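You operate a simulated robot arm through the tools that you are given. There is no shell and no other tool.

Carry out the task below with a simulated robot arm. There is one attempt and no reset: what you move stays moved.

Task
Light the work lamp, lower the small clear guard, sew the green pad, then switch the machine off.
Fine: the guard goes down before the switch; sew from end to end with the blue button; the lamp stays on, the foot down.

It is judged by the outcome, as a careful person would: the job done as asked, and still so three seconds after it is handed in. It fails if anything else is knocked over, pushed out of place, dropped, spilled or broken.

Robot
A 7-joint arm with a three-finger gripper, fixed in place. Base frame: the origin is at the foot of the arm, x ahead of it, y to its left, z up. Lengths are in mm, angles in rad, forces in N, time in s.
With the tool pointing down near the work surface it reaches from about 500 to 940 mm from the base axis. Its first joint turns from -2.897 to 2.897 rad. Payload 2.69 kg.
The TCP is the grasp point between the finger pads, 29 mm short of the fingertips. In the tool frame z runs along the fingers and y along their closing line. Largest opening 120 mm; the body of the gripper starts 78 mm behind the TCP.
Orientation is that of the tool frame in the base frame, as a unit quaternion [x, y, z, w]. With the fingers straight down and closing along the base's y, the tool's x points along the base's -x, its y along +y and its z along -z.

Tools
- The arm moves only by the tool send_rows. Its argument "rows" is one flat list of numbers, 7 for each row, row after row: the turn, a rotation vector about the base's x, y, z in units of 45 degrees (1.0 is 45 degrees), then the shift along the base's x, y, z in units of 200 mm (1.0 is 200 mm), then the finger opening in mm, from 0 to 120. In form: [wx, wy, wz, dx, dy, dz, fingers, wx, wy, wz, dx, dy, dz, fingers, ...]. A call has 1 to 20 rows; each row is the pose to reach, as a shift and turn from the pose commanded when the call began. A call with a number of a shift or a turn outside -1 to 1 is refused whole. A row lasts 0.2 s, in which the tool goes at most 50 mm and 0.15 rad; a call with a longer step from one row to the next is refused whole, and so is a gripper value outside its range. Where a pose cannot be reached the arm comes as near as it can. A force on the tool above 60 N (or 10 N above the force at the start of the call, whichever is more), or a blocked arm, ends the call early, and 0.2 s more pass. Each finger halts on what it meets, pressing with about 20 N; the grip force reading is that of the motor and also rises with nothing between the fingers. The clock runs only during rows and for 0.2 s after the last one: add rows that repeat a pose to give the fingers time. The reply holds the time, the measured pose of the TCP, the force on the tool along the base axes, the opening and the grip force, in the units named above and with some noise, with the torque about the TCP (base axes, N m) and any sound that the robot's microphone picked up, and new pictures: "show" is both (left out), scene, wrist or none.
- Cameras (640 x 400 px; columns grow to the right, rows downward): "scene" is fixed at [53.7, 658.6, 1329.6]; the picture's right is [-0.77, -0.64, 0.00], its down [-0.30, 0.36, -0.88] and it looks along [0.57, -0.68, -0.47] (base axes); focal length 351 px, centre (320, 200). "wrist" rides on the gripper at [63, 0, -104] in the tool frame; the picture's right is [0.01, 1.00, 0.00], its down [-0.83, 0.00, -0.56] and it looks along [-0.56, 0.00, 0.83] (tool axes); focal length 275 px, centre (320, 200). There is no depth. A picture from a camera that has moved, and an enlarged one, comes with that camera's place and axes in the base frame and with its lens. The place of the scene camera against the robot may be out by one fixed shift of up to 12 mm in any direction.
- move_column(by): slides the trunk up (or, below 0, down) by that many mm; the arm rides with it, the base frame stays. It gives what a move gives, with no picture.
- close_up(camera, box): a new picture of the part [left, top, right, bottom] of that camera's present view, enlarged. The clock stands still meanwhile.
- hand_in(): hands the job in; it is judged then, once.

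Places have to be worked out from the pictures, the camera data and where the tool is seen. Open the gripper and draw the arm clear of the work before you hand the job in, unless the task says otherwise.

The tools are called as a command line: name --argument value ..., lists and objects as JSON in quotes. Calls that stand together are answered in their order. send_rows: Moves the arm, as the interface text tells. Its arguments: {"type":"object","properties":{"rows":{"type":"array"},"show":{"type":"string","enum":["both","scene","wrist","none"]}},"required":["rows"]} The other tools are called the same way: move_column (by) slides the trunk up or down; close_up (camera, box) takes an enlarged picture of a part of a camera's view; hand_in () hands the job in.

At the start:

```text
t: 0.0
tcp_pos: [499.4, -282.6, 1130.7]
ee_rot: [0.0, 1.0, -0.001, 0.0]
force: [0.3, 0.2, -0.1]
torque: [0.0, -0.02, 0.01]
finger_gap: 120.2
grip_force: 0.2
trunk travel left (down, up): [-575.0, 38.0]
```

scene: 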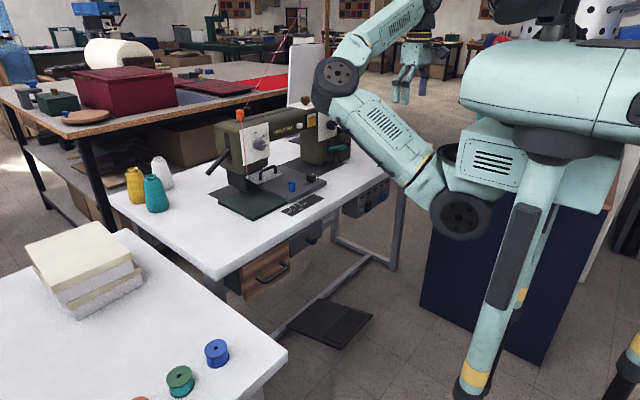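
wrist: 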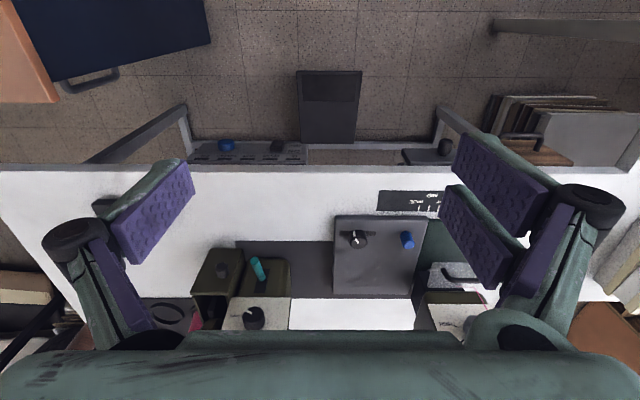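

I'll start by looking closely at the sewing machine from both cameras before I move anything.

close_up --camera "scene" --box '[200, 90, 360, 220]'

close_up --camera "wrist" --box '[180, 180, 520, 360]'

close_up --camera "wrist" --box '[160, 60, 480, 220]'

close_up --camera "scene" --box '[220, 160, 420, 300]'

```text
3.08 times, centred on (280, 155) of scene
camera zoom: at [53.7, 658.6, 1329.6], right [-0.77, -0.64, 0.0], down [-0.3, 0.36, -0.88], along [0.57, -0.68, -0.47], focal length 1081 px, centre (443, 338)
```

zoom: 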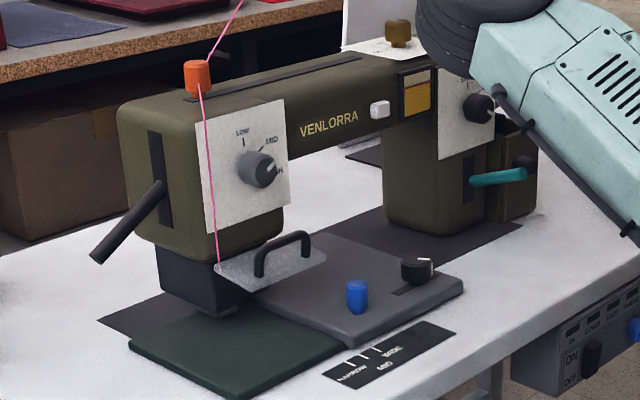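

```text
1.88 times, centred on (350, 270) of wrist
camera zoom: at [437.4, -283.4, 1236.0], right [-0.01, 1.0, 0.0], down [0.83, 0.01, 0.56], along [0.56, 0.0, -0.83], focal length 518 px, centre (264, 68)
```

zoom: 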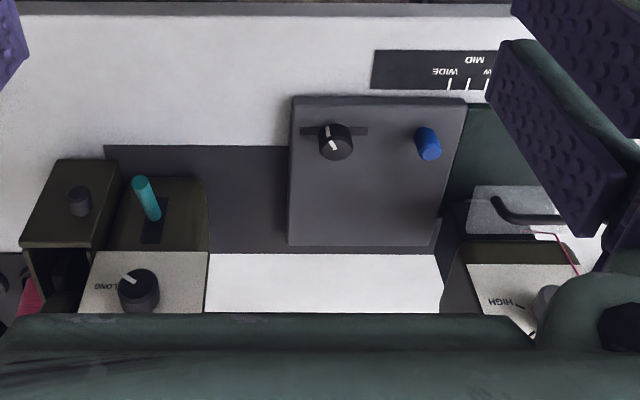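

```text
2.00 times, centred on (320, 140) of wrist
camera zoom: at [437.4, -283.4, 1236.0], right [-0.01, 1.0, 0.0], down [0.83, 0.01, 0.56], along [0.56, 0.0, -0.83], focal length 551 px, centre (320, 320)
```

zoom: 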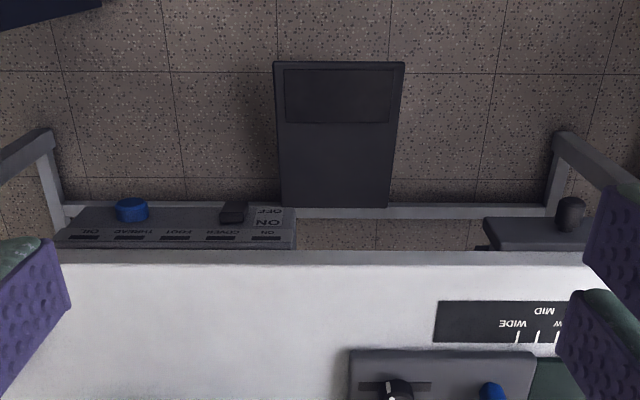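

```text
2.86 times, centred on (320, 230) of scene
camera zoom: at [53.7, 658.6, 1329.6], right [-0.77, -0.64, 0.0], down [-0.3, 0.36, -0.88], along [0.57, -0.68, -0.47], focal length 1004 px, centre (320, 114)
```

zoom: 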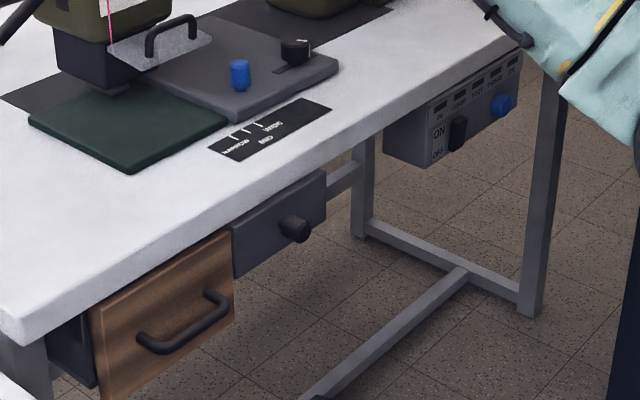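

Triangulating between the two views puts the blue peg on the bed at about (817, -105, 814). The panel under the front edge holds a black switch at about (681, -381, 663) and a blue button at about (679, -493, 662). I'll tilt the wrist to look forward and read the machine's labels.

send_rows --rows '[0, -0.19, 0, 0, 0, 0, 120, 0, -0.38, 0, 0, 0, 0, 120, 0, -0.57, 0, 0, 0, 0, 120, 0, -0.76, 0, 0, 0, 0, 120]' --show "both"

```text
t: 1.0
tcp_pos: [505.0, -280.7, 1122.4]
ee_rot: [0.0, 0.956, -0.002, 0.294]
force: [0.6, -0.6, 0.0]
torque: [0.02, 0.04, 0.02]
finger_gap: 119.9
grip_force: 0.1
out of reach, approached as far as the arm can: row 4
trunk travel left (down, up): [-575.0, 38.0]
camera wrist: at [395.1, -281.2, 1173.3], right [0.0, 1.0, -0.01], down [0.37, 0.01, 0.93], along [0.93, 0.0, -0.37], focal length 275 px, centre (320, 200)
```

scene: 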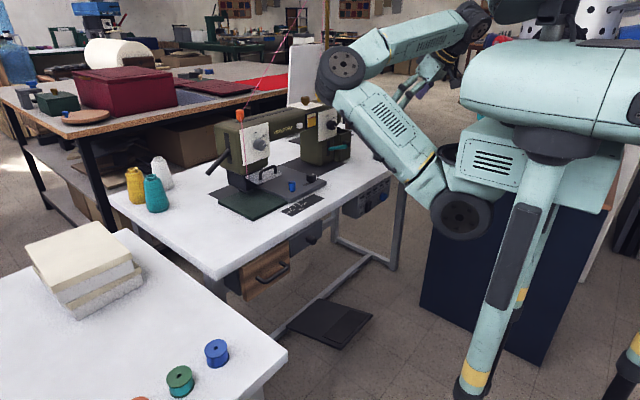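
wrist: 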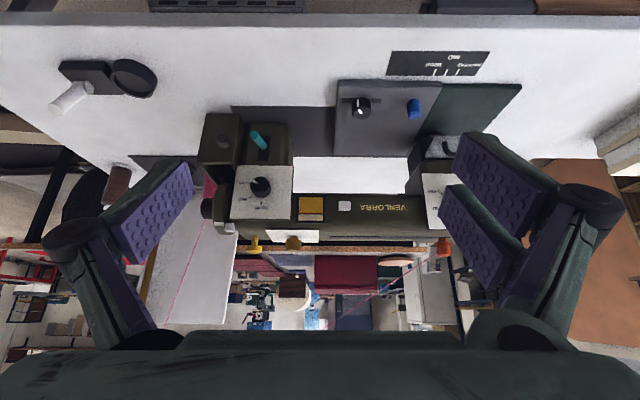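

The wrist picture is upside down but useful. I'll zoom in on the machine's front face.

close_up --camera "wrist" --box '[190, 70, 350, 260]'

close_up --camera "wrist" --box '[320, 40, 540, 260]'

close_up --camera "scene" --box '[205, 105, 275, 215]'

close_up --camera "scene" --box '[330, 170, 410, 230]'

```text
2.11 times, centred on (270, 165) of wrist
camera zoom: at [395.1, -281.2, 1173.3], right [0.0, 1.0, -0.01], down [0.37, 0.01, 0.93], along [0.93, 0.0, -0.37], focal length 580 px, centre (425, 274)
```

zoom: 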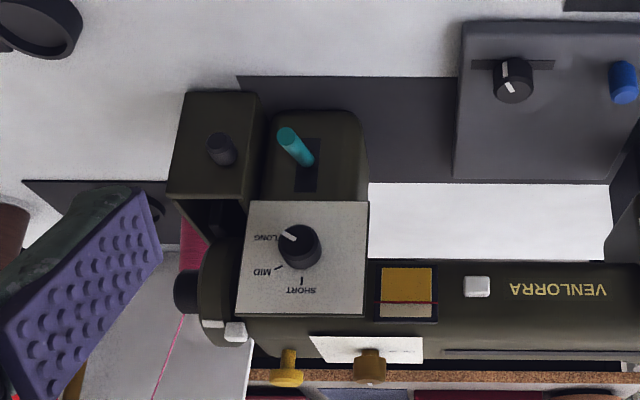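

```text
1.82 times, centred on (430, 150) of wrist
camera zoom: at [395.1, -281.2, 1173.3], right [0.0, 1.0, -0.01], down [0.37, 0.01, 0.93], along [0.93, 0.0, -0.37], focal length 500 px, centre (120, 291)
```

zoom: 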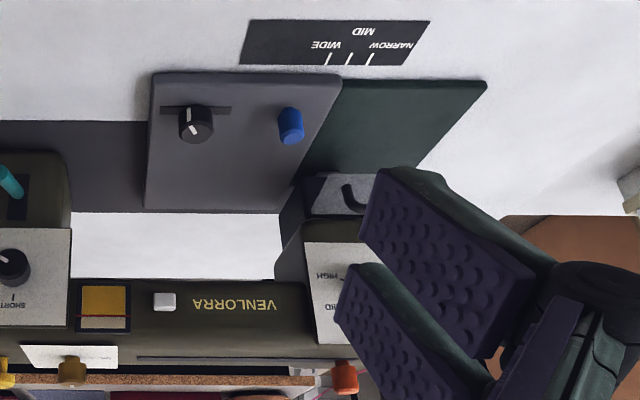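

```text
3.64 times, centred on (240, 160) of scene
camera zoom: at [53.7, 658.6, 1329.6], right [-0.77, -0.64, 0.0], down [-0.3, 0.36, -0.88], along [0.57, -0.68, -0.47], focal length 1277 px, centre (611, 346)
```

zoom: 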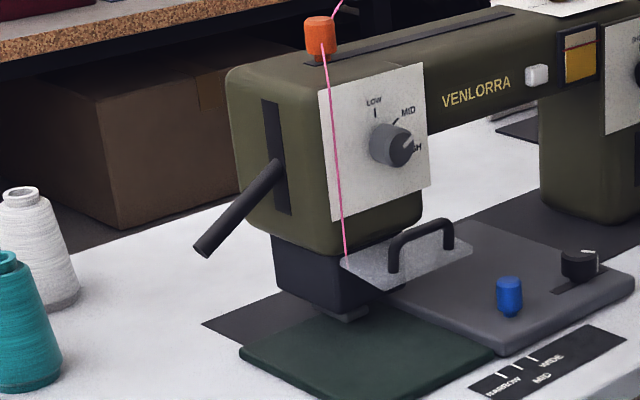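

```text
6.67 times, centred on (370, 200) of scene
camera zoom: at [53.7, 658.6, 1329.6], right [-0.77, -0.64, 0.0], down [-0.3, 0.36, -0.88], along [0.57, -0.68, -0.47], focal length 2342 px, centre (-13, 200)
```

zoom: 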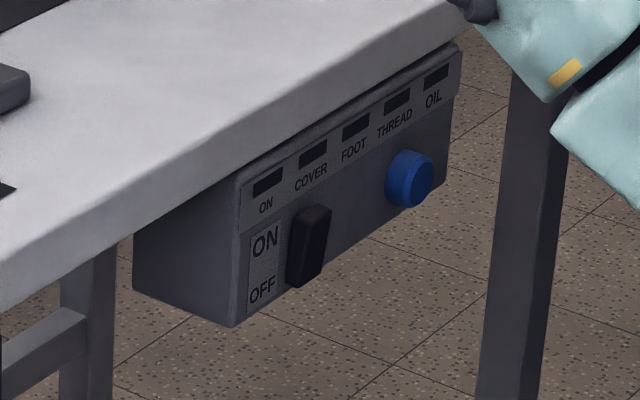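

The panel indicators (ON, COVER, FOOT, THREAD, OIL) are all dark, so the machine is off. The guard has a black handle under the head, and I still need to find the lamp switch. I'll lower the trunk for a better viewpoint.

move_column --by -150

close_up --camera "wrist" --box '[0, 0, 640, 400]'

```text
t: 2.8
tcp_pos: [505.2, -280.7, 972.5]
ee_rot: [0.002, 0.956, -0.003, 0.294]
force: [-0.4, 0.5, -0.3]
torque: [0.02, 0.01, 0.02]
finger_gap: 120.0
grip_force: 0.1
trunk travel left (down, up): [-425.0, 188.0]
```

```text
1.00 times, centred on (320, 200) of wrist (not enlarged: the box is as wide or as high as the picture)
camera zoom: at [395.2, -281.2, 1023.6], right [0.0, 1.0, -0.01], down [0.38, 0.01, 0.93], along [0.93, 0.0, -0.38], focal length 275 px, centre (320, 200)
```

zoom: 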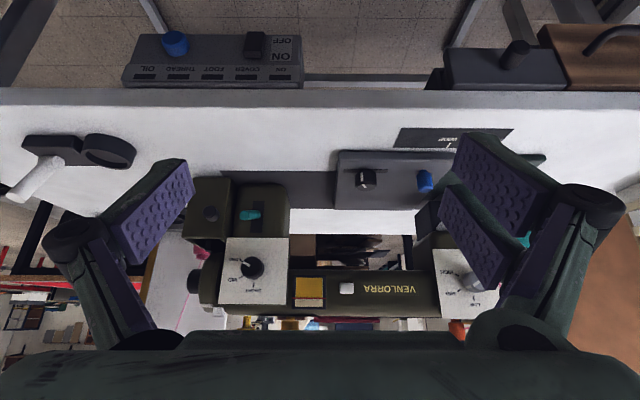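

I'll zoom in on the panel, the object on the table at left, and the machine's arm.

close_up --camera "wrist" --box '[110, 20, 320, 100]'

close_up --camera "wrist" --box '[0, 110, 220, 270]'

close_up --camera "wrist" --box '[180, 140, 480, 330]'

close_up --camera "wrist" --box '[320, 120, 560, 340]'

```text
3.05 times, centred on (215, 60) of wrist
camera zoom: at [395.2, -281.2, 1023.6], right [0.0, 1.0, -0.01], down [0.38, 0.01, 0.93], along [0.93, 0.0, -0.38], focal length 839 px, centre (640, 627)
```

zoom: 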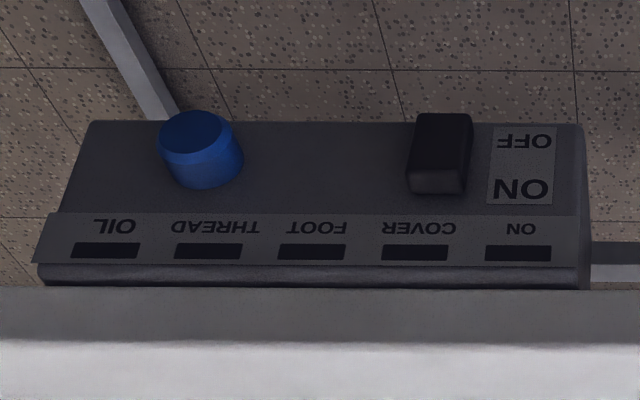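

```text
2.50 times, centred on (110, 190) of wrist
camera zoom: at [395.2, -281.2, 1023.6], right [0.0, 1.0, -0.01], down [0.38, 0.01, 0.93], along [0.93, 0.0, -0.38], focal length 688 px, centre (845, 225)
```

zoom: 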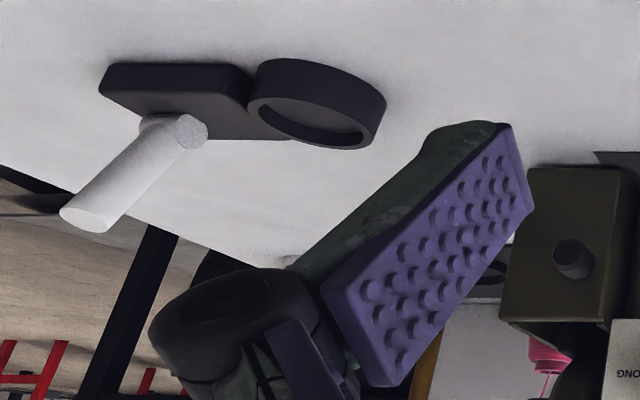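

```text
2.11 times, centred on (330, 235) of wrist
camera zoom: at [395.2, -281.2, 1023.6], right [0.0, 1.0, -0.01], down [0.38, 0.01, 0.93], along [0.93, 0.0, -0.38], focal length 580 px, centre (299, 126)
```

zoom: 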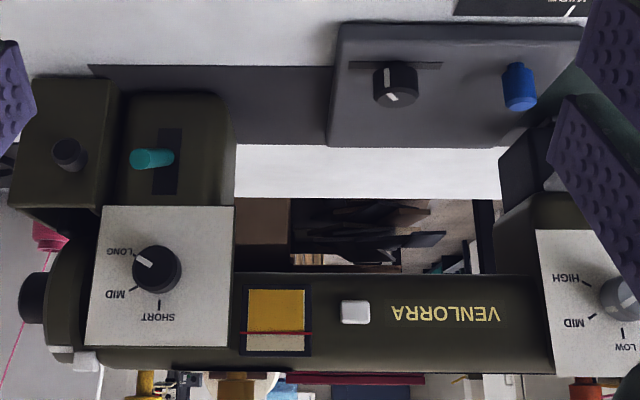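

```text
1.82 times, centred on (440, 230) of wrist
camera zoom: at [395.2, -281.2, 1023.6], right [0.0, 1.0, -0.01], down [0.38, 0.01, 0.93], along [0.93, 0.0, -0.38], focal length 500 px, centre (102, 146)
```

zoom: 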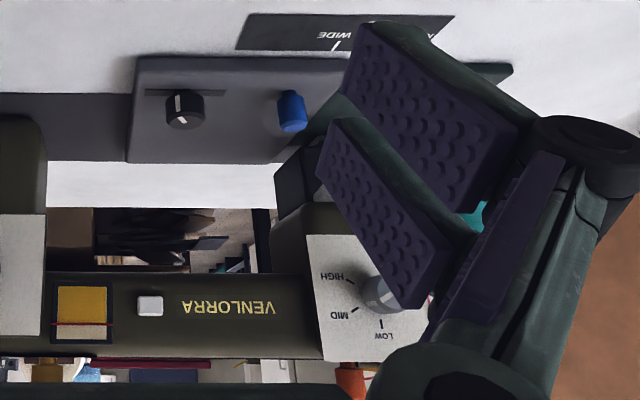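

I want a clear view of the head, guard, foot and lamp, so I'll move the hand about 200 mm to the left and look again.

send_rows --rows '[0, 0, 0, 0, 0.2, 0, 120, 0, 0, 0, 0, 0.4, 0, 120, 0, 0, 0, 0, 0.6, 0, 120, 0, 0, 0, 0, 0.8, 0, 120, 0, 0, 0, 0, 1.0, 0, 120]' --show "both"

```text
t: 4.0
tcp_pos: [504.3, -82.5, 972.5]
ee_rot: [0.001, 0.956, -0.003, 0.293]
force: [0.1, 0.3, -0.4]
torque: [0.02, 0.02, 0.04]
finger_gap: 120.0
grip_force: 0.0
trunk travel left (down, up): [-425.0, 188.0]
camera wrist: at [395.1, -82.7, 1024.5], right [0.0, 1.0, -0.01], down [0.38, 0.01, 0.93], along [0.93, 0.0, -0.38], focal length 275 px, centre (320, 200)
```

scene: 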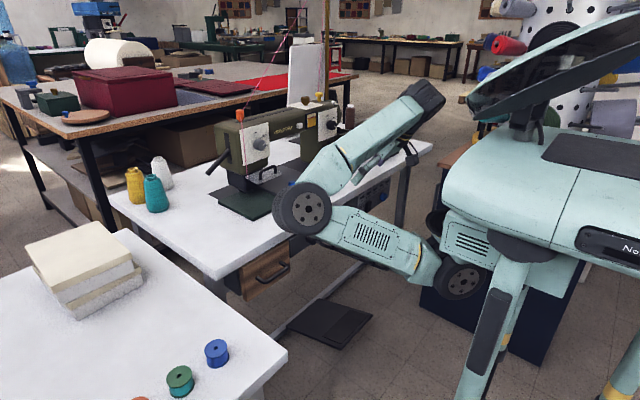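
wrist: 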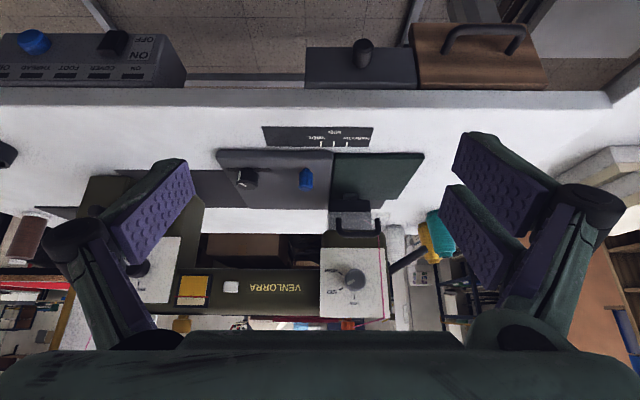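

close_up --camera "wrist" --box '[300, 140, 460, 330]'

close_up --camera "wrist" --box '[310, 195, 410, 265]'

close_up --camera "wrist" --box '[200, 110, 430, 220]'

close_up --camera "scene" --box '[200, 95, 360, 225]'

```text
2.11 times, centred on (380, 235) of wrist
camera zoom: at [395.1, -82.7, 1024.5], right [0.0, 1.0, -0.01], down [0.38, 0.01, 0.93], along [0.93, 0.0, -0.38], focal length 580 px, centre (194, 126)
```

zoom: 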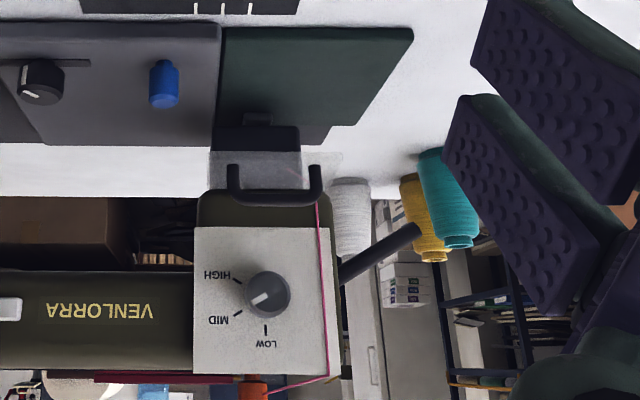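

```text
5.71 times, centred on (360, 230) of wrist
camera zoom: at [395.1, -82.7, 1024.5], right [0.0, 1.0, -0.01], down [0.38, 0.01, 0.93], along [0.93, 0.0, -0.38], focal length 1573 px, centre (91, 29)
```

zoom: 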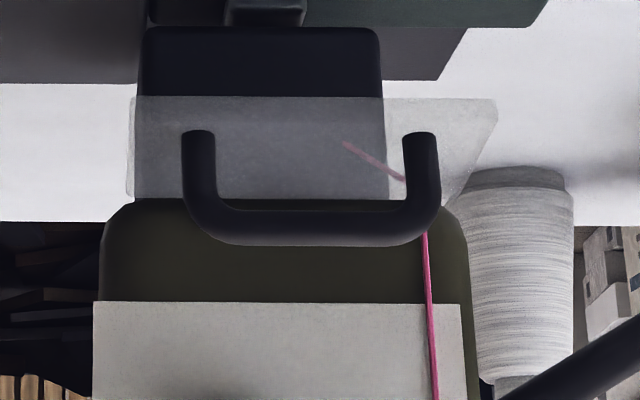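

```text
2.78 times, centred on (315, 165) of wrist
camera zoom: at [395.1, -82.7, 1024.5], right [0.0, 1.0, -0.01], down [0.38, 0.01, 0.93], along [0.93, 0.0, -0.38], focal length 766 px, centre (334, 297)
```

zoom: 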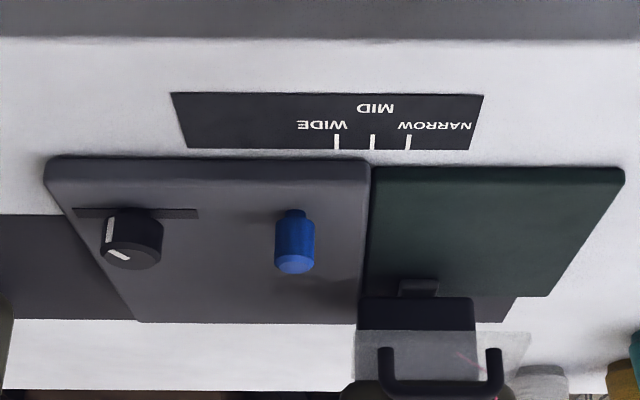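

```text
3.08 times, centred on (280, 160) of scene
camera zoom: at [53.7, 658.6, 1329.6], right [-0.77, -0.64, 0.0], down [-0.3, 0.36, -0.88], along [0.57, -0.68, -0.47], focal length 1081 px, centre (443, 323)
```

zoom: 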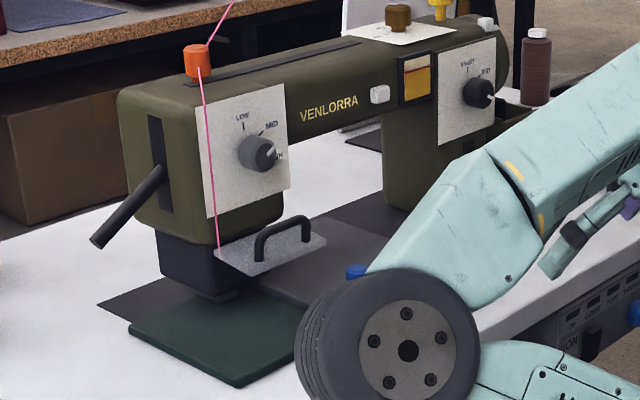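

The white rounded button beside "VENLORRA" triangulates to about (887, -234, 985) and looks like a lamp push button. The guard is a roughly horizontal clear plate with a bail handle at about (835, -20, 904). I'll move the camera closer to the white button and the rest of the column to confirm.

send_rows --rows '[0, 0, 0, 0.12, -0.16, 0, 120, 0, 0, 0, 0.25, -0.32, 0, 120, 0, 0, 0, 0.38, -0.48, 0, 120, 0, 0, 0, 0.5, -0.64, 0, 120, 0, 0, 0, 0.62, -0.8, 0, 120, 0, 0, 0, 0.75, -0.95, 0, 120]' --show "both"

```text
t: 5.3
tcp_pos: [655.4, -270.2, 972.1]
ee_rot: [0.001, 0.956, -0.003, 0.293]
force: [-0.3, 0.0, 0.4]
torque: [-0.01, -0.01, 0.03]
finger_gap: 120.1
grip_force: 0.1
trunk travel left (down, up): [-425.0, 188.0]
camera wrist: at [545.7, -271.0, 1023.5], right [0.0, 1.0, -0.01], down [0.38, 0.01, 0.93], along [0.93, 0.0, -0.38], focal length 275 px, centre (320, 200)
```

scene: 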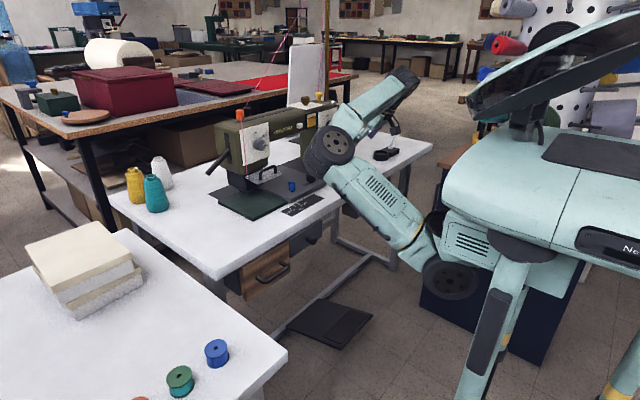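
wrist: 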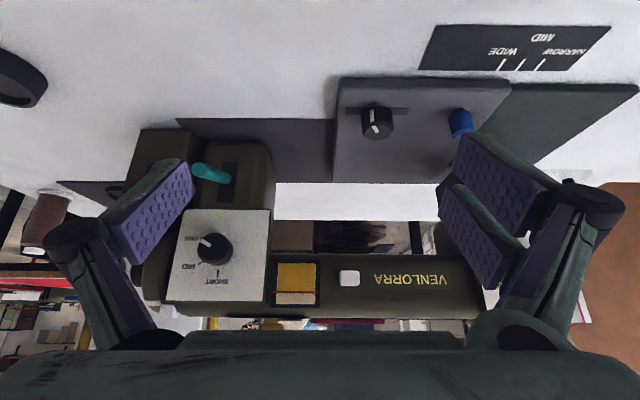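

close_up --camera "wrist" --box '[240, 240, 460, 340]'

close_up --camera "wrist" --box '[120, 110, 290, 220]'

close_up --camera "scene" --box '[280, 90, 440, 190]'

```text
2.91 times, centred on (350, 290) of wrist
camera zoom: at [545.7, -271.0, 1023.5], right [0.0, 1.0, -0.01], down [0.38, 0.01, 0.93], along [0.93, 0.0, -0.38], focal length 801 px, centre (233, -62)
```

zoom: 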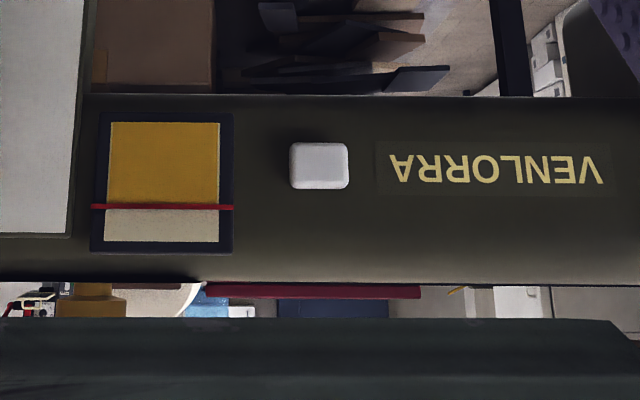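

```text
3.64 times, centred on (205, 165) of wrist
camera zoom: at [545.7, -271.0, 1023.5], right [0.0, 1.0, -0.01], down [0.38, 0.01, 0.93], along [0.93, 0.0, -0.38], focal length 1001 px, centre (738, 327)
```

zoom: 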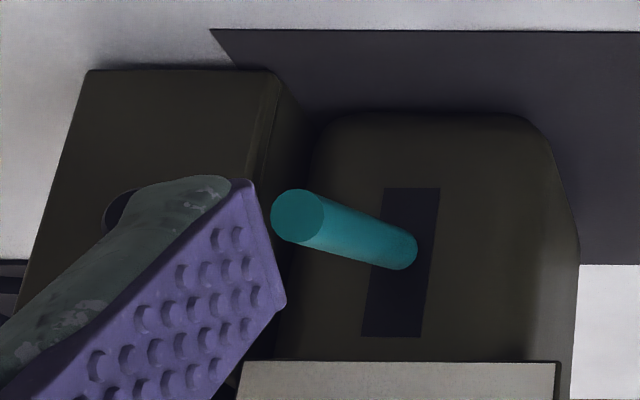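

```text
4.00 times, centred on (360, 140) of scene
camera zoom: at [53.7, 658.6, 1329.6], right [-0.77, -0.64, 0.0], down [-0.3, 0.36, -0.88], along [0.57, -0.68, -0.47], focal length 1405 px, centre (160, 440)
```

zoom: 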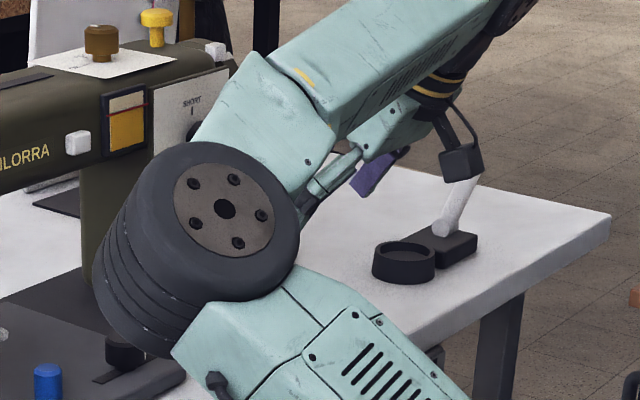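

The white button sits cleanly on the arm's face. There is also a black base with a white post on the far right of the table, so I'll turn the wrist that way before deciding which one is the lamp control.

send_rows --rows '[0, 0, -0.19, 0, 0, 0, 120, 0, 0, -0.38, -0.1, 0, 0, 120, 0, 0, -0.57, -0.2, 0, 0, 120, 0, 0, -0.76, -0.3, 0, 0, 120, 0, 0, -0.95, -0.4, 0, 0, 120]' --show "wrist"

```text
t: 6.5
tcp_pos: [575.6, -269.3, 970.7]
ee_rot: [0.349, 0.89, -0.11, 0.272]
force: [0.1, 0.2, 0.0]
torque: [0.01, 0.05, -0.02]
finger_gap: 120.1
grip_force: 0.0
trunk travel left (down, up): [-425.0, 188.0]
camera wrist: at [495.6, -193.5, 1022.7], right [0.68, 0.73, -0.01], down [0.28, -0.25, 0.93], along [0.68, -0.63, -0.38], focal length 275 px, centre (320, 200)
```

wrist: 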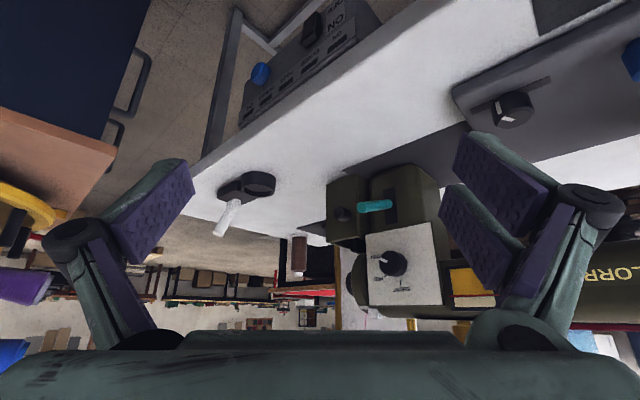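

close_up --camera "wrist" --box '[195, 155, 295, 255]'

close_up --camera "wrist" --box '[310, 150, 450, 310]'

close_up --camera "wrist" --box '[230, 0, 380, 110]'

```text
4.00 times, centred on (245, 205) of wrist
camera zoom: at [495.6, -193.5, 1022.7], right [0.68, 0.73, -0.01], down [0.28, -0.25, 0.93], along [0.68, -0.63, -0.38], focal length 1101 px, centre (620, 180)
```

zoom: 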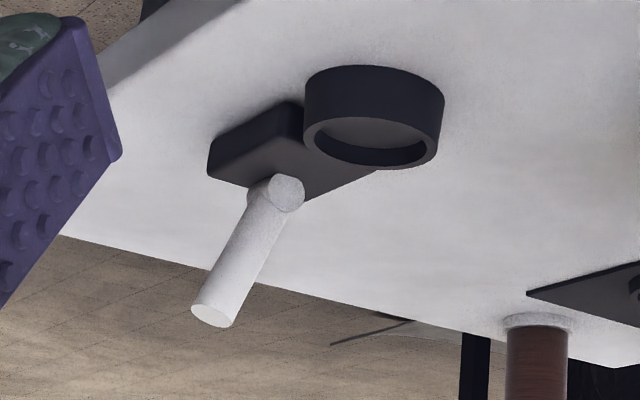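

```text
2.50 times, centred on (380, 230) of wrist
camera zoom: at [495.6, -193.5, 1022.7], right [0.68, 0.73, -0.01], down [0.28, -0.25, 0.93], along [0.68, -0.63, -0.38], focal length 688 px, centre (170, 125)
```

zoom: 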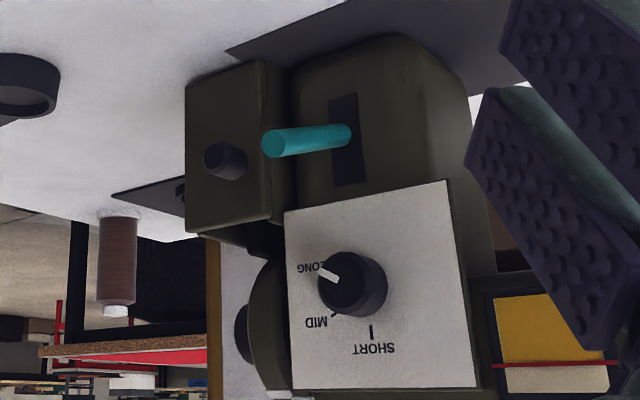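

```text
3.64 times, centred on (305, 55) of wrist
camera zoom: at [495.6, -193.5, 1022.7], right [0.68, 0.73, -0.01], down [0.28, -0.25, 0.93], along [0.68, -0.63, -0.38], focal length 1001 px, centre (374, 727)
```

zoom: 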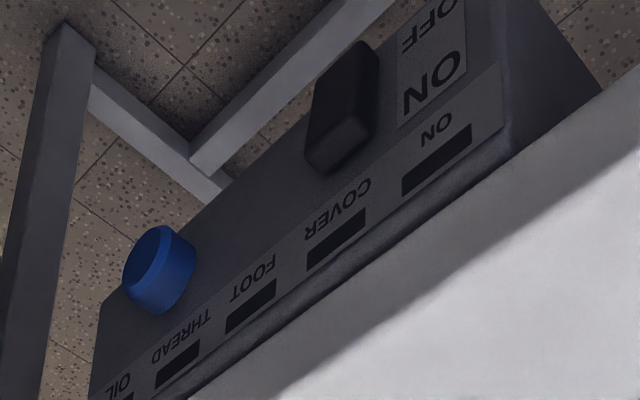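

The black base with the white lever and shallow dish looks like a separate accessory. There is also a cream card with brown and yellow knobs on top of the machine, so I'll raise the trunk to see it from above.

move_column --by 180

close_up --camera "wrist" --box '[0, 0, 640, 400]'

```text
t: 8.6
tcp_pos: [575.0, -268.1, 1151.5]
ee_rot: [0.349, 0.89, -0.11, 0.272]
force: [-0.8, -0.2, 0.0]
torque: [0.02, -0.01, -0.03]
finger_gap: 119.9
grip_force: 0.1
trunk travel left (down, up): [-605.0, 8.0]
```

```text
1.00 times, centred on (320, 200) of wrist (not enlarged: the box is as wide or as high as the picture)
camera zoom: at [495.7, -193.6, 1202.6], right [0.68, 0.73, -0.01], down [0.28, -0.25, 0.93], along [0.68, -0.63, -0.38], focal length 275 px, centre (320, 200)
```

zoom: 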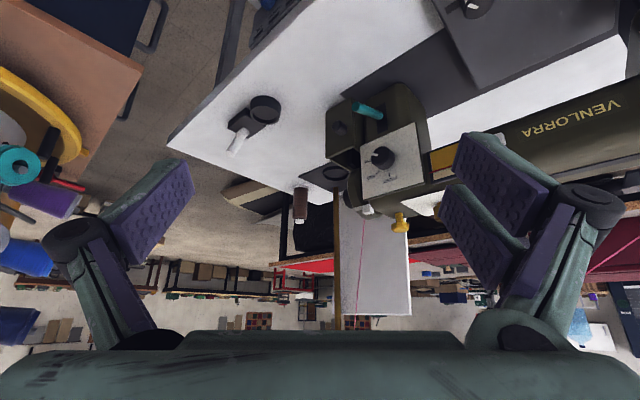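

send_rows --rows '[0, 0, 0.19, 0, 0, 0, 120, 0, 0, 0.38, 0, 0, 0, 120, 0, 0, 0.57, 0, 0, 0, 120, 0, 0.15, 0.72, 0, 0, 0, 120, 0, 0.3, 0.85, 0, 0, 0, 120]' --show "wrist"

close_up --camera "wrist" --box '[180, 180, 480, 350]'

```text
refused: row 4 steps farther than a row can; nothing moved
```

```text
2.13 times, centred on (330, 265) of wrist
camera zoom: at [495.7, -193.6, 1202.6], right [0.68, 0.73, -0.01], down [0.28, -0.25, 0.93], along [0.68, -0.63, -0.38], focal length 587 px, centre (299, 61)
```

zoom: 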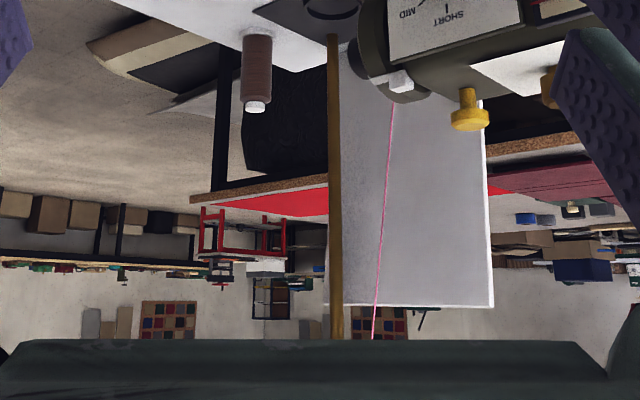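

The step was too long and nothing moved. I'll turn back in smaller steps.

send_rows --rows '[0, 0, 0.18, 0, 0, 0, 120, 0, 0, 0.36, 0, 0, 0, 120, 0, 0, 0.54, 0, 0, 0, 120, 0, 0, 0.7, 0, 0, 0, 120, 0, 0, 0.85, 0, 0, 0, 120]' --show "wrist"

close_up --camera "wrist" --box '[160, 150, 480, 340]'

```text
t: 9.8
tcp_pos: [574.7, -267.3, 1150.5]
ee_rot: [0.037, 0.955, -0.014, 0.293]
force: [0.9, 1.2, 0.1]
torque: [0.01, 0.02, -0.01]
finger_gap: 119.9
grip_force: 0.1
trunk travel left (down, up): [-605.0, 8.0]
camera wrist: at [466.1, -260.2, 1202.7], right [0.08, 1.0, -0.01], down [0.38, -0.02, 0.93], along [0.92, -0.07, -0.38], focal length 275 px, centre (320, 200)
```

wrist: 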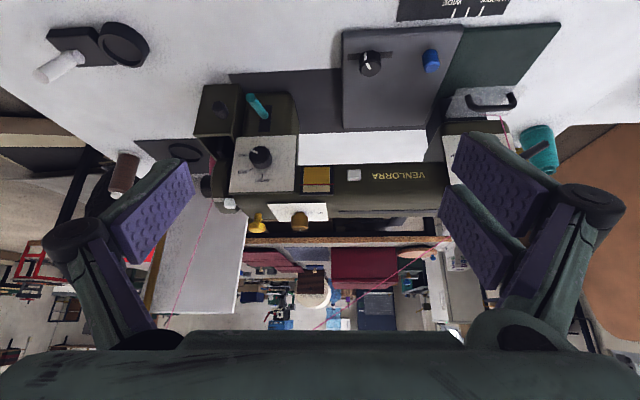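

```text
2.00 times, centred on (320, 245) of wrist
camera zoom: at [466.1, -260.2, 1202.7], right [0.08, 1.0, -0.01], down [0.38, -0.02, 0.93], along [0.92, -0.07, -0.38], focal length 551 px, centre (320, 110)
```

zoom: 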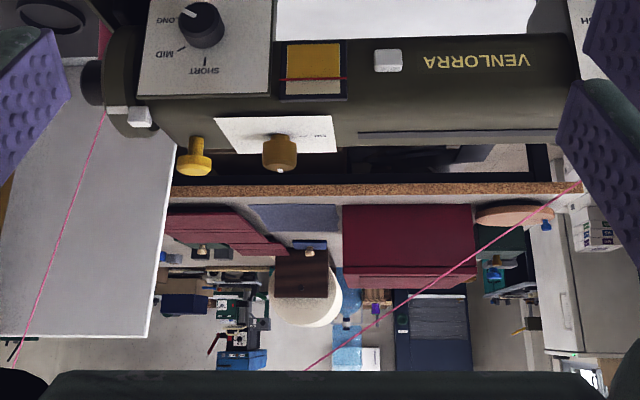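

close_up --camera "wrist" --box '[240, 195, 340, 240]'

close_up --camera "scene" --box '[285, 80, 355, 140]'

```text
6.40 times, centred on (290, 218) of wrist
camera zoom: at [466.1, -260.2, 1202.7], right [0.08, 1.0, -0.01], down [0.38, -0.02, 0.93], along [0.92, -0.07, -0.38], focal length 1762 px, centre (512, 88)
```

zoom: 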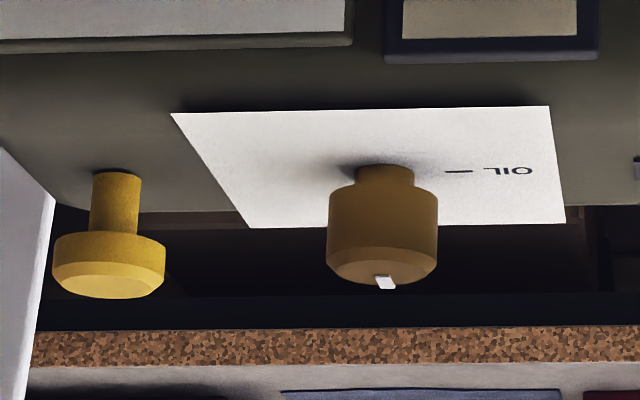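

```text
6.67 times, centred on (320, 110) of scene
camera zoom: at [53.7, 658.6, 1329.6], right [-0.77, -0.64, 0.0], down [-0.3, 0.36, -0.88], along [0.57, -0.68, -0.47], focal length 2342 px, centre (320, 800)
```

zoom: 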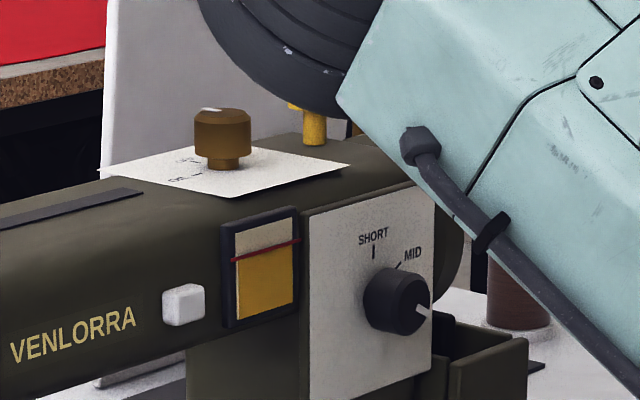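

The brown knob is marked OIL, so it is the oil cap. By elimination the white button is the lamp, at about (886, -235, 985). I'll lower the trunk again, straighten the yaw, close the fingers and tilt the tool forward to press it.

move_column --by -150

send_rows --rows '[0, 0, 0.1, 0, 0, 0, 90, 0, 0, 0.1, 0.1, 0.05, 0, 70, 0, 0, 0.1, 0.2, 0.1, 0, 50, 0, 0, 0.1, 0.3, 0.16, 0, 30, 0, 0, 0.1, 0.4, 0.16, 0, 10, 0, 0, 0.1, 0.4, 0.16, 0, 0, 0, 0, 0.1, 0.4, 0.16, 0, 0, 0, 0, 0.1, 0.4, 0.16, 0, 0]' --show "wrist"

```text
t: 11.5
tcp_pos: [576.1, -269.0, 1001.3]
ee_rot: [0.038, 0.955, -0.014, 0.292]
force: [-0.1, -0.6, 0.0]
torque: [-0.01, -0.03, -0.04]
finger_gap: 120.0
grip_force: 0.0
trunk travel left (down, up): [-455.0, 158.0]
```

```text
t: 13.3
tcp_pos: [654.9, -237.5, 1001.5]
ee_rot: [0.001, 0.956, -0.003, 0.293]
force: [0.6, 0.2, 0.0]
torque: [0.02, 0.02, -0.02]
finger_gap: 0.0
grip_force: 2.0
trunk travel left (down, up): [-455.0, 158.0]
camera wrist: at [544.8, -237.7, 1052.7], right [0.0, 1.0, -0.01], down [0.38, 0.01, 0.93], along [0.93, 0.0, -0.38], focal length 275 px, centre (320, 200)
```

wrist: 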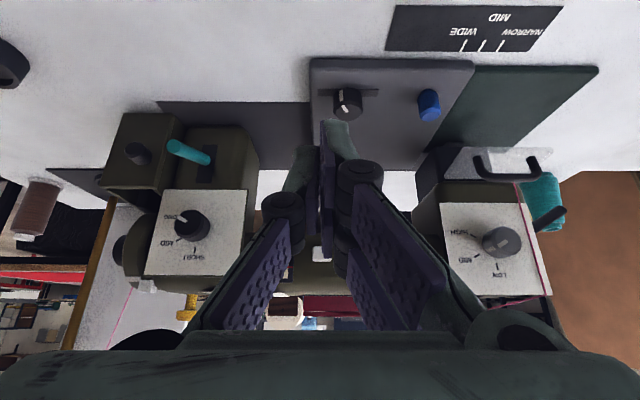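

The fingers are closed and lined up in y with the white button. Next I tilt the tool to about 1.2 rad from vertical and move ahead to x≈780.

send_rows --rows '[0, -0.155, 0, 0, 0, 0, 0, 0, -0.31, 0, 0, 0, 0, 0, 0, -0.465, 0, 0.1, 0, 0, 0, 0, -0.62, 0, 0.2, 0, 0, 0, 0, -0.77, 0, 0.3, 0, 0, 0, 0, -0.77, 0, 0.45, 0, 0, 0, 0, -0.77, 0, 0.6, 0, 0, 0]' --show "both"

```text
t: 14.9
tcp_pos: [775.6, -233.7, 1000.4]
ee_rot: [0.0, 0.825, -0.002, 0.565]
force: [0.3, 0.3, 0.5]
torque: [0.03, 0.0, 0.01]
finger_gap: 0.0
grip_force: 20.0
trunk travel left (down, up): [-455.0, 158.0]
camera wrist: at [656.0, -235.3, 980.8], right [0.0, 1.0, -0.01], down [-0.22, 0.01, 0.98], along [0.98, 0.0, 0.22], focal length 275 px, centre (320, 200)
```

scene: 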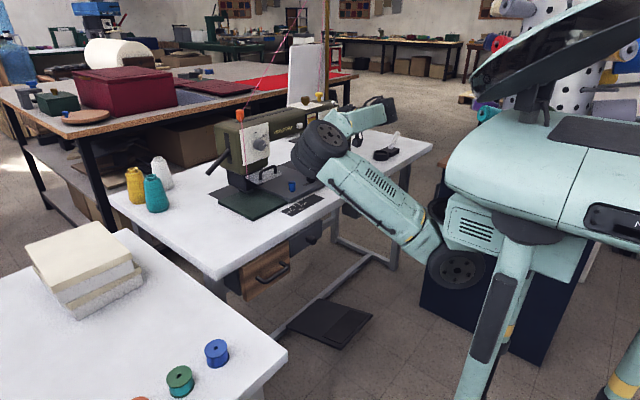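
wrist: 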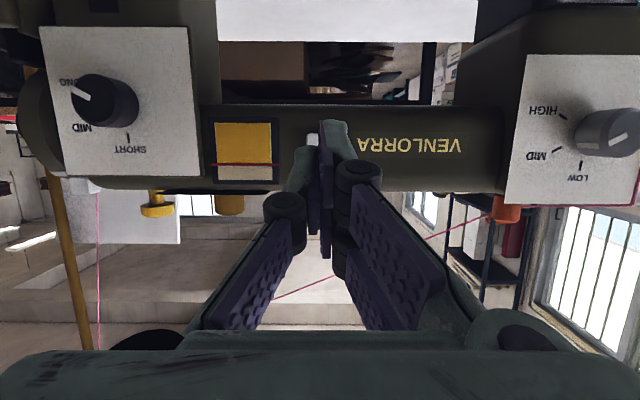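

The tip is about 78 mm short of the button and about 4 mm high. I'll approach to just short of contact and check alignment.

send_rows --rows '[0, 0, 0, 0.1, 0, -0.02, 0, 0, 0, 0, 0.2, -0.005, -0.02, 0, 0, 0, 0, 0.3, -0.005, -0.02, 0]' --show "wrist"

close_up --camera "wrist" --box '[240, 60, 420, 200]'

close_up --camera "scene" --box '[260, 80, 360, 160]'

```text
t: 15.7
tcp_pos: [835.6, -237.1, 997.5]
ee_rot: [0.002, 0.825, -0.002, 0.565]
force: [-0.3, 0.1, 0.9]
torque: [-0.03, 0.0, 0.03]
finger_gap: 0.0
grip_force: 20.1
trunk travel left (down, up): [-455.0, 158.0]
camera wrist: at [716.8, -236.9, 977.1], right [0.0, 1.0, -0.01], down [-0.22, 0.01, 0.98], along [0.98, 0.0, 0.22], focal length 275 px, centre (320, 200)
```

wrist: 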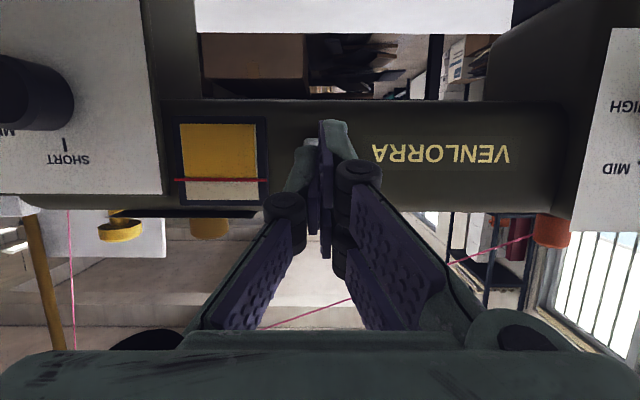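

```text
2.86 times, centred on (330, 130) of wrist
camera zoom: at [716.8, -236.9, 977.1], right [0.0, 1.0, -0.01], down [-0.22, 0.01, 0.98], along [0.98, 0.0, 0.22], focal length 786 px, centre (291, 400)
```

zoom: 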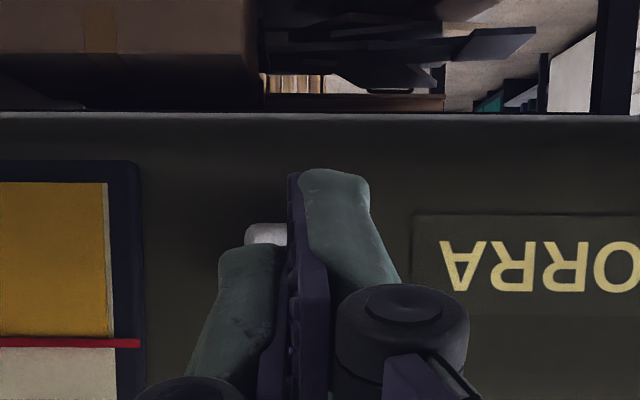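

```text
5.00 times, centred on (310, 120) of scene
camera zoom: at [53.7, 658.6, 1329.6], right [-0.77, -0.64, 0.0], down [-0.3, 0.36, -0.88], along [0.57, -0.68, -0.47], focal length 1756 px, centre (370, 600)
```

zoom: 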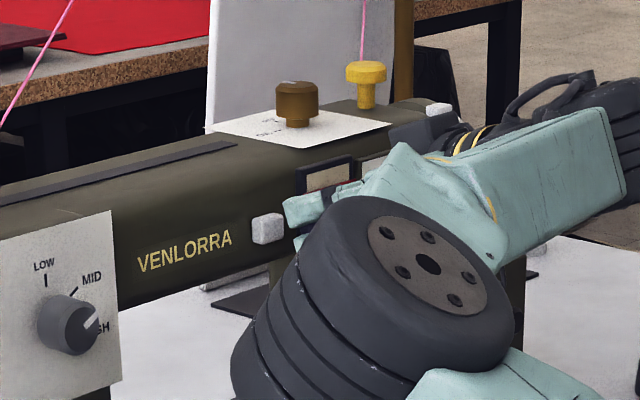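

The fingers overlap the button in y and z. I'll creep forward a few millimetres at a time and watch the force.

send_rows --rows '[0, 0, 0, 0.03, 0, -0.005, 0, 0, 0, 0, 0.06, 0, -0.005, 0, 0, 0, 0, 0.09, 0, -0.005, 0]' --show "both"

```text
t: 16.5
tcp_pos: [854.3, -236.8, 995.6]
ee_rot: [0.001, 0.825, -0.003, 0.565]
force: [-0.6, -0.1, -0.2]
torque: [0.01, 0.0, -0.01]
finger_gap: 0.3
grip_force: 19.9
trunk travel left (down, up): [-455.0, 158.0]
camera wrist: at [734.6, -237.6, 976.3], right [0.0, 1.0, -0.01], down [-0.22, 0.01, 0.98], along [0.98, 0.0, 0.22], focal length 275 px, centre (320, 200)
```

scene: 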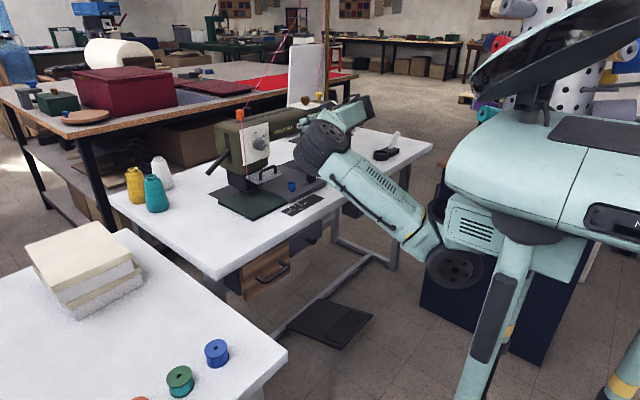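
wrist: 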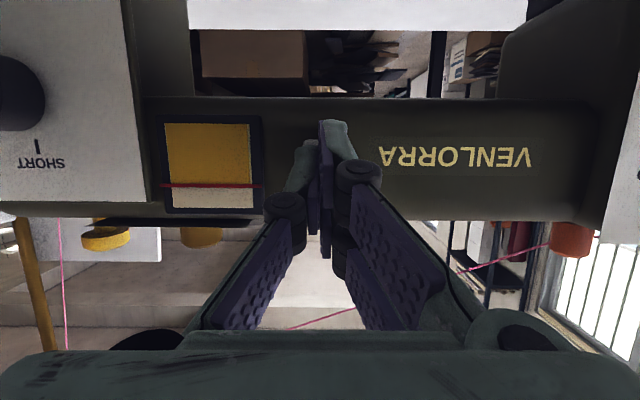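

There is no clear contact yet at x≈854. I'll keep creeping forward in 3 mm steps.

send_rows --rows '[0, 0, 0, 0.015, 0, 0, 0, 0, 0, 0, 0.03, 0, 0, 0]' --show "none"

close_up --camera "wrist" --box '[240, 80, 420, 200]'

```text
t: 17.1
tcp_pos: [860.2, -237.3, 996.6]
ee_rot: [0.002, 0.825, -0.003, 0.565]
force: [-1.5, -0.1, 0.1]
torque: [0.0, 0.0, 0.03]
finger_gap: 6.0
grip_force: 28.1
trunk travel left (down, up): [-455.0, 158.0]
```

```text
3.33 times, centred on (330, 140) of wrist
camera zoom: at [740.3, -237.6, 976.5], right [0.0, 1.0, -0.01], down [-0.22, 0.01, 0.98], along [0.98, 0.0, 0.22], focal length 918 px, centre (287, 400)
```

zoom: 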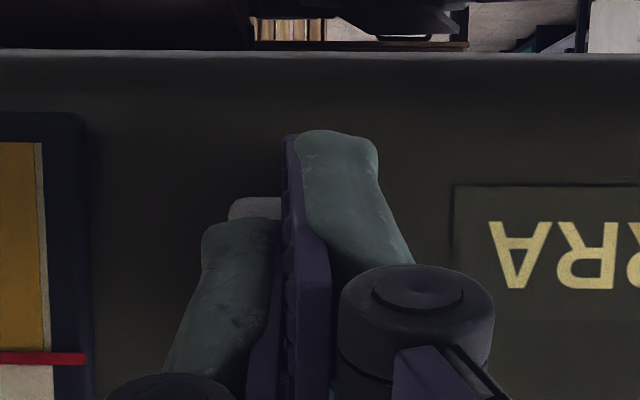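

The force is -1.5 N and the fingers have been nudged apart by 6 mm, so I'm starting to touch the button. I'll advance a little more.

send_rows --rows '[0, 0, 0, 0.015, 0, 0, 0, 0, 0, 0, 0.03, 0, 0, 0]' --show "wrist"

close_up --camera "wrist" --box '[240, 80, 420, 200]'

```text
t: 17.7
tcp_pos: [863.0, -236.7, 997.8]
ee_rot: [0.002, 0.826, -0.003, 0.563]
force: [-38.2, 12.4, -7.2]
torque: [-0.12, -0.13, 0.51]
finger_gap: 5.7
grip_force: 28.4
trunk travel left (down, up): [-455.0, 158.0]
heard: click
camera wrist: at [743.9, -237.7, 977.0], right [0.0, 1.0, -0.01], down [-0.21, 0.01, 0.98], along [0.98, 0.0, 0.21], focal length 275 px, centre (320, 200)
```

wrist: 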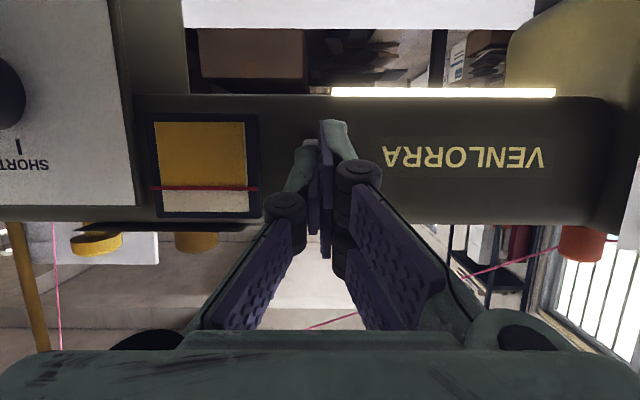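

```text
3.33 times, centred on (330, 140) of wrist
camera zoom: at [743.9, -237.7, 977.0], right [0.0, 1.0, -0.01], down [-0.21, 0.01, 0.98], along [0.98, 0.0, 0.21], focal length 918 px, centre (287, 400)
```

zoom: 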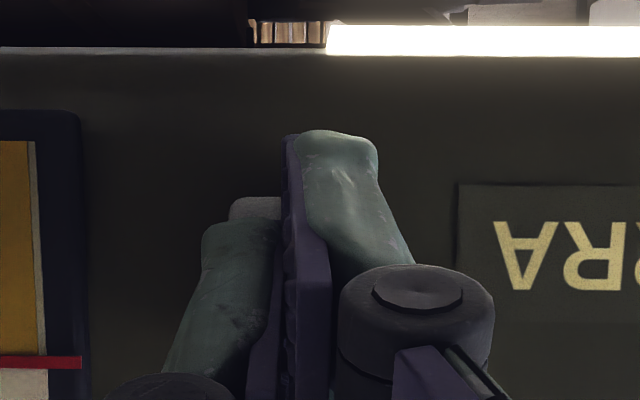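

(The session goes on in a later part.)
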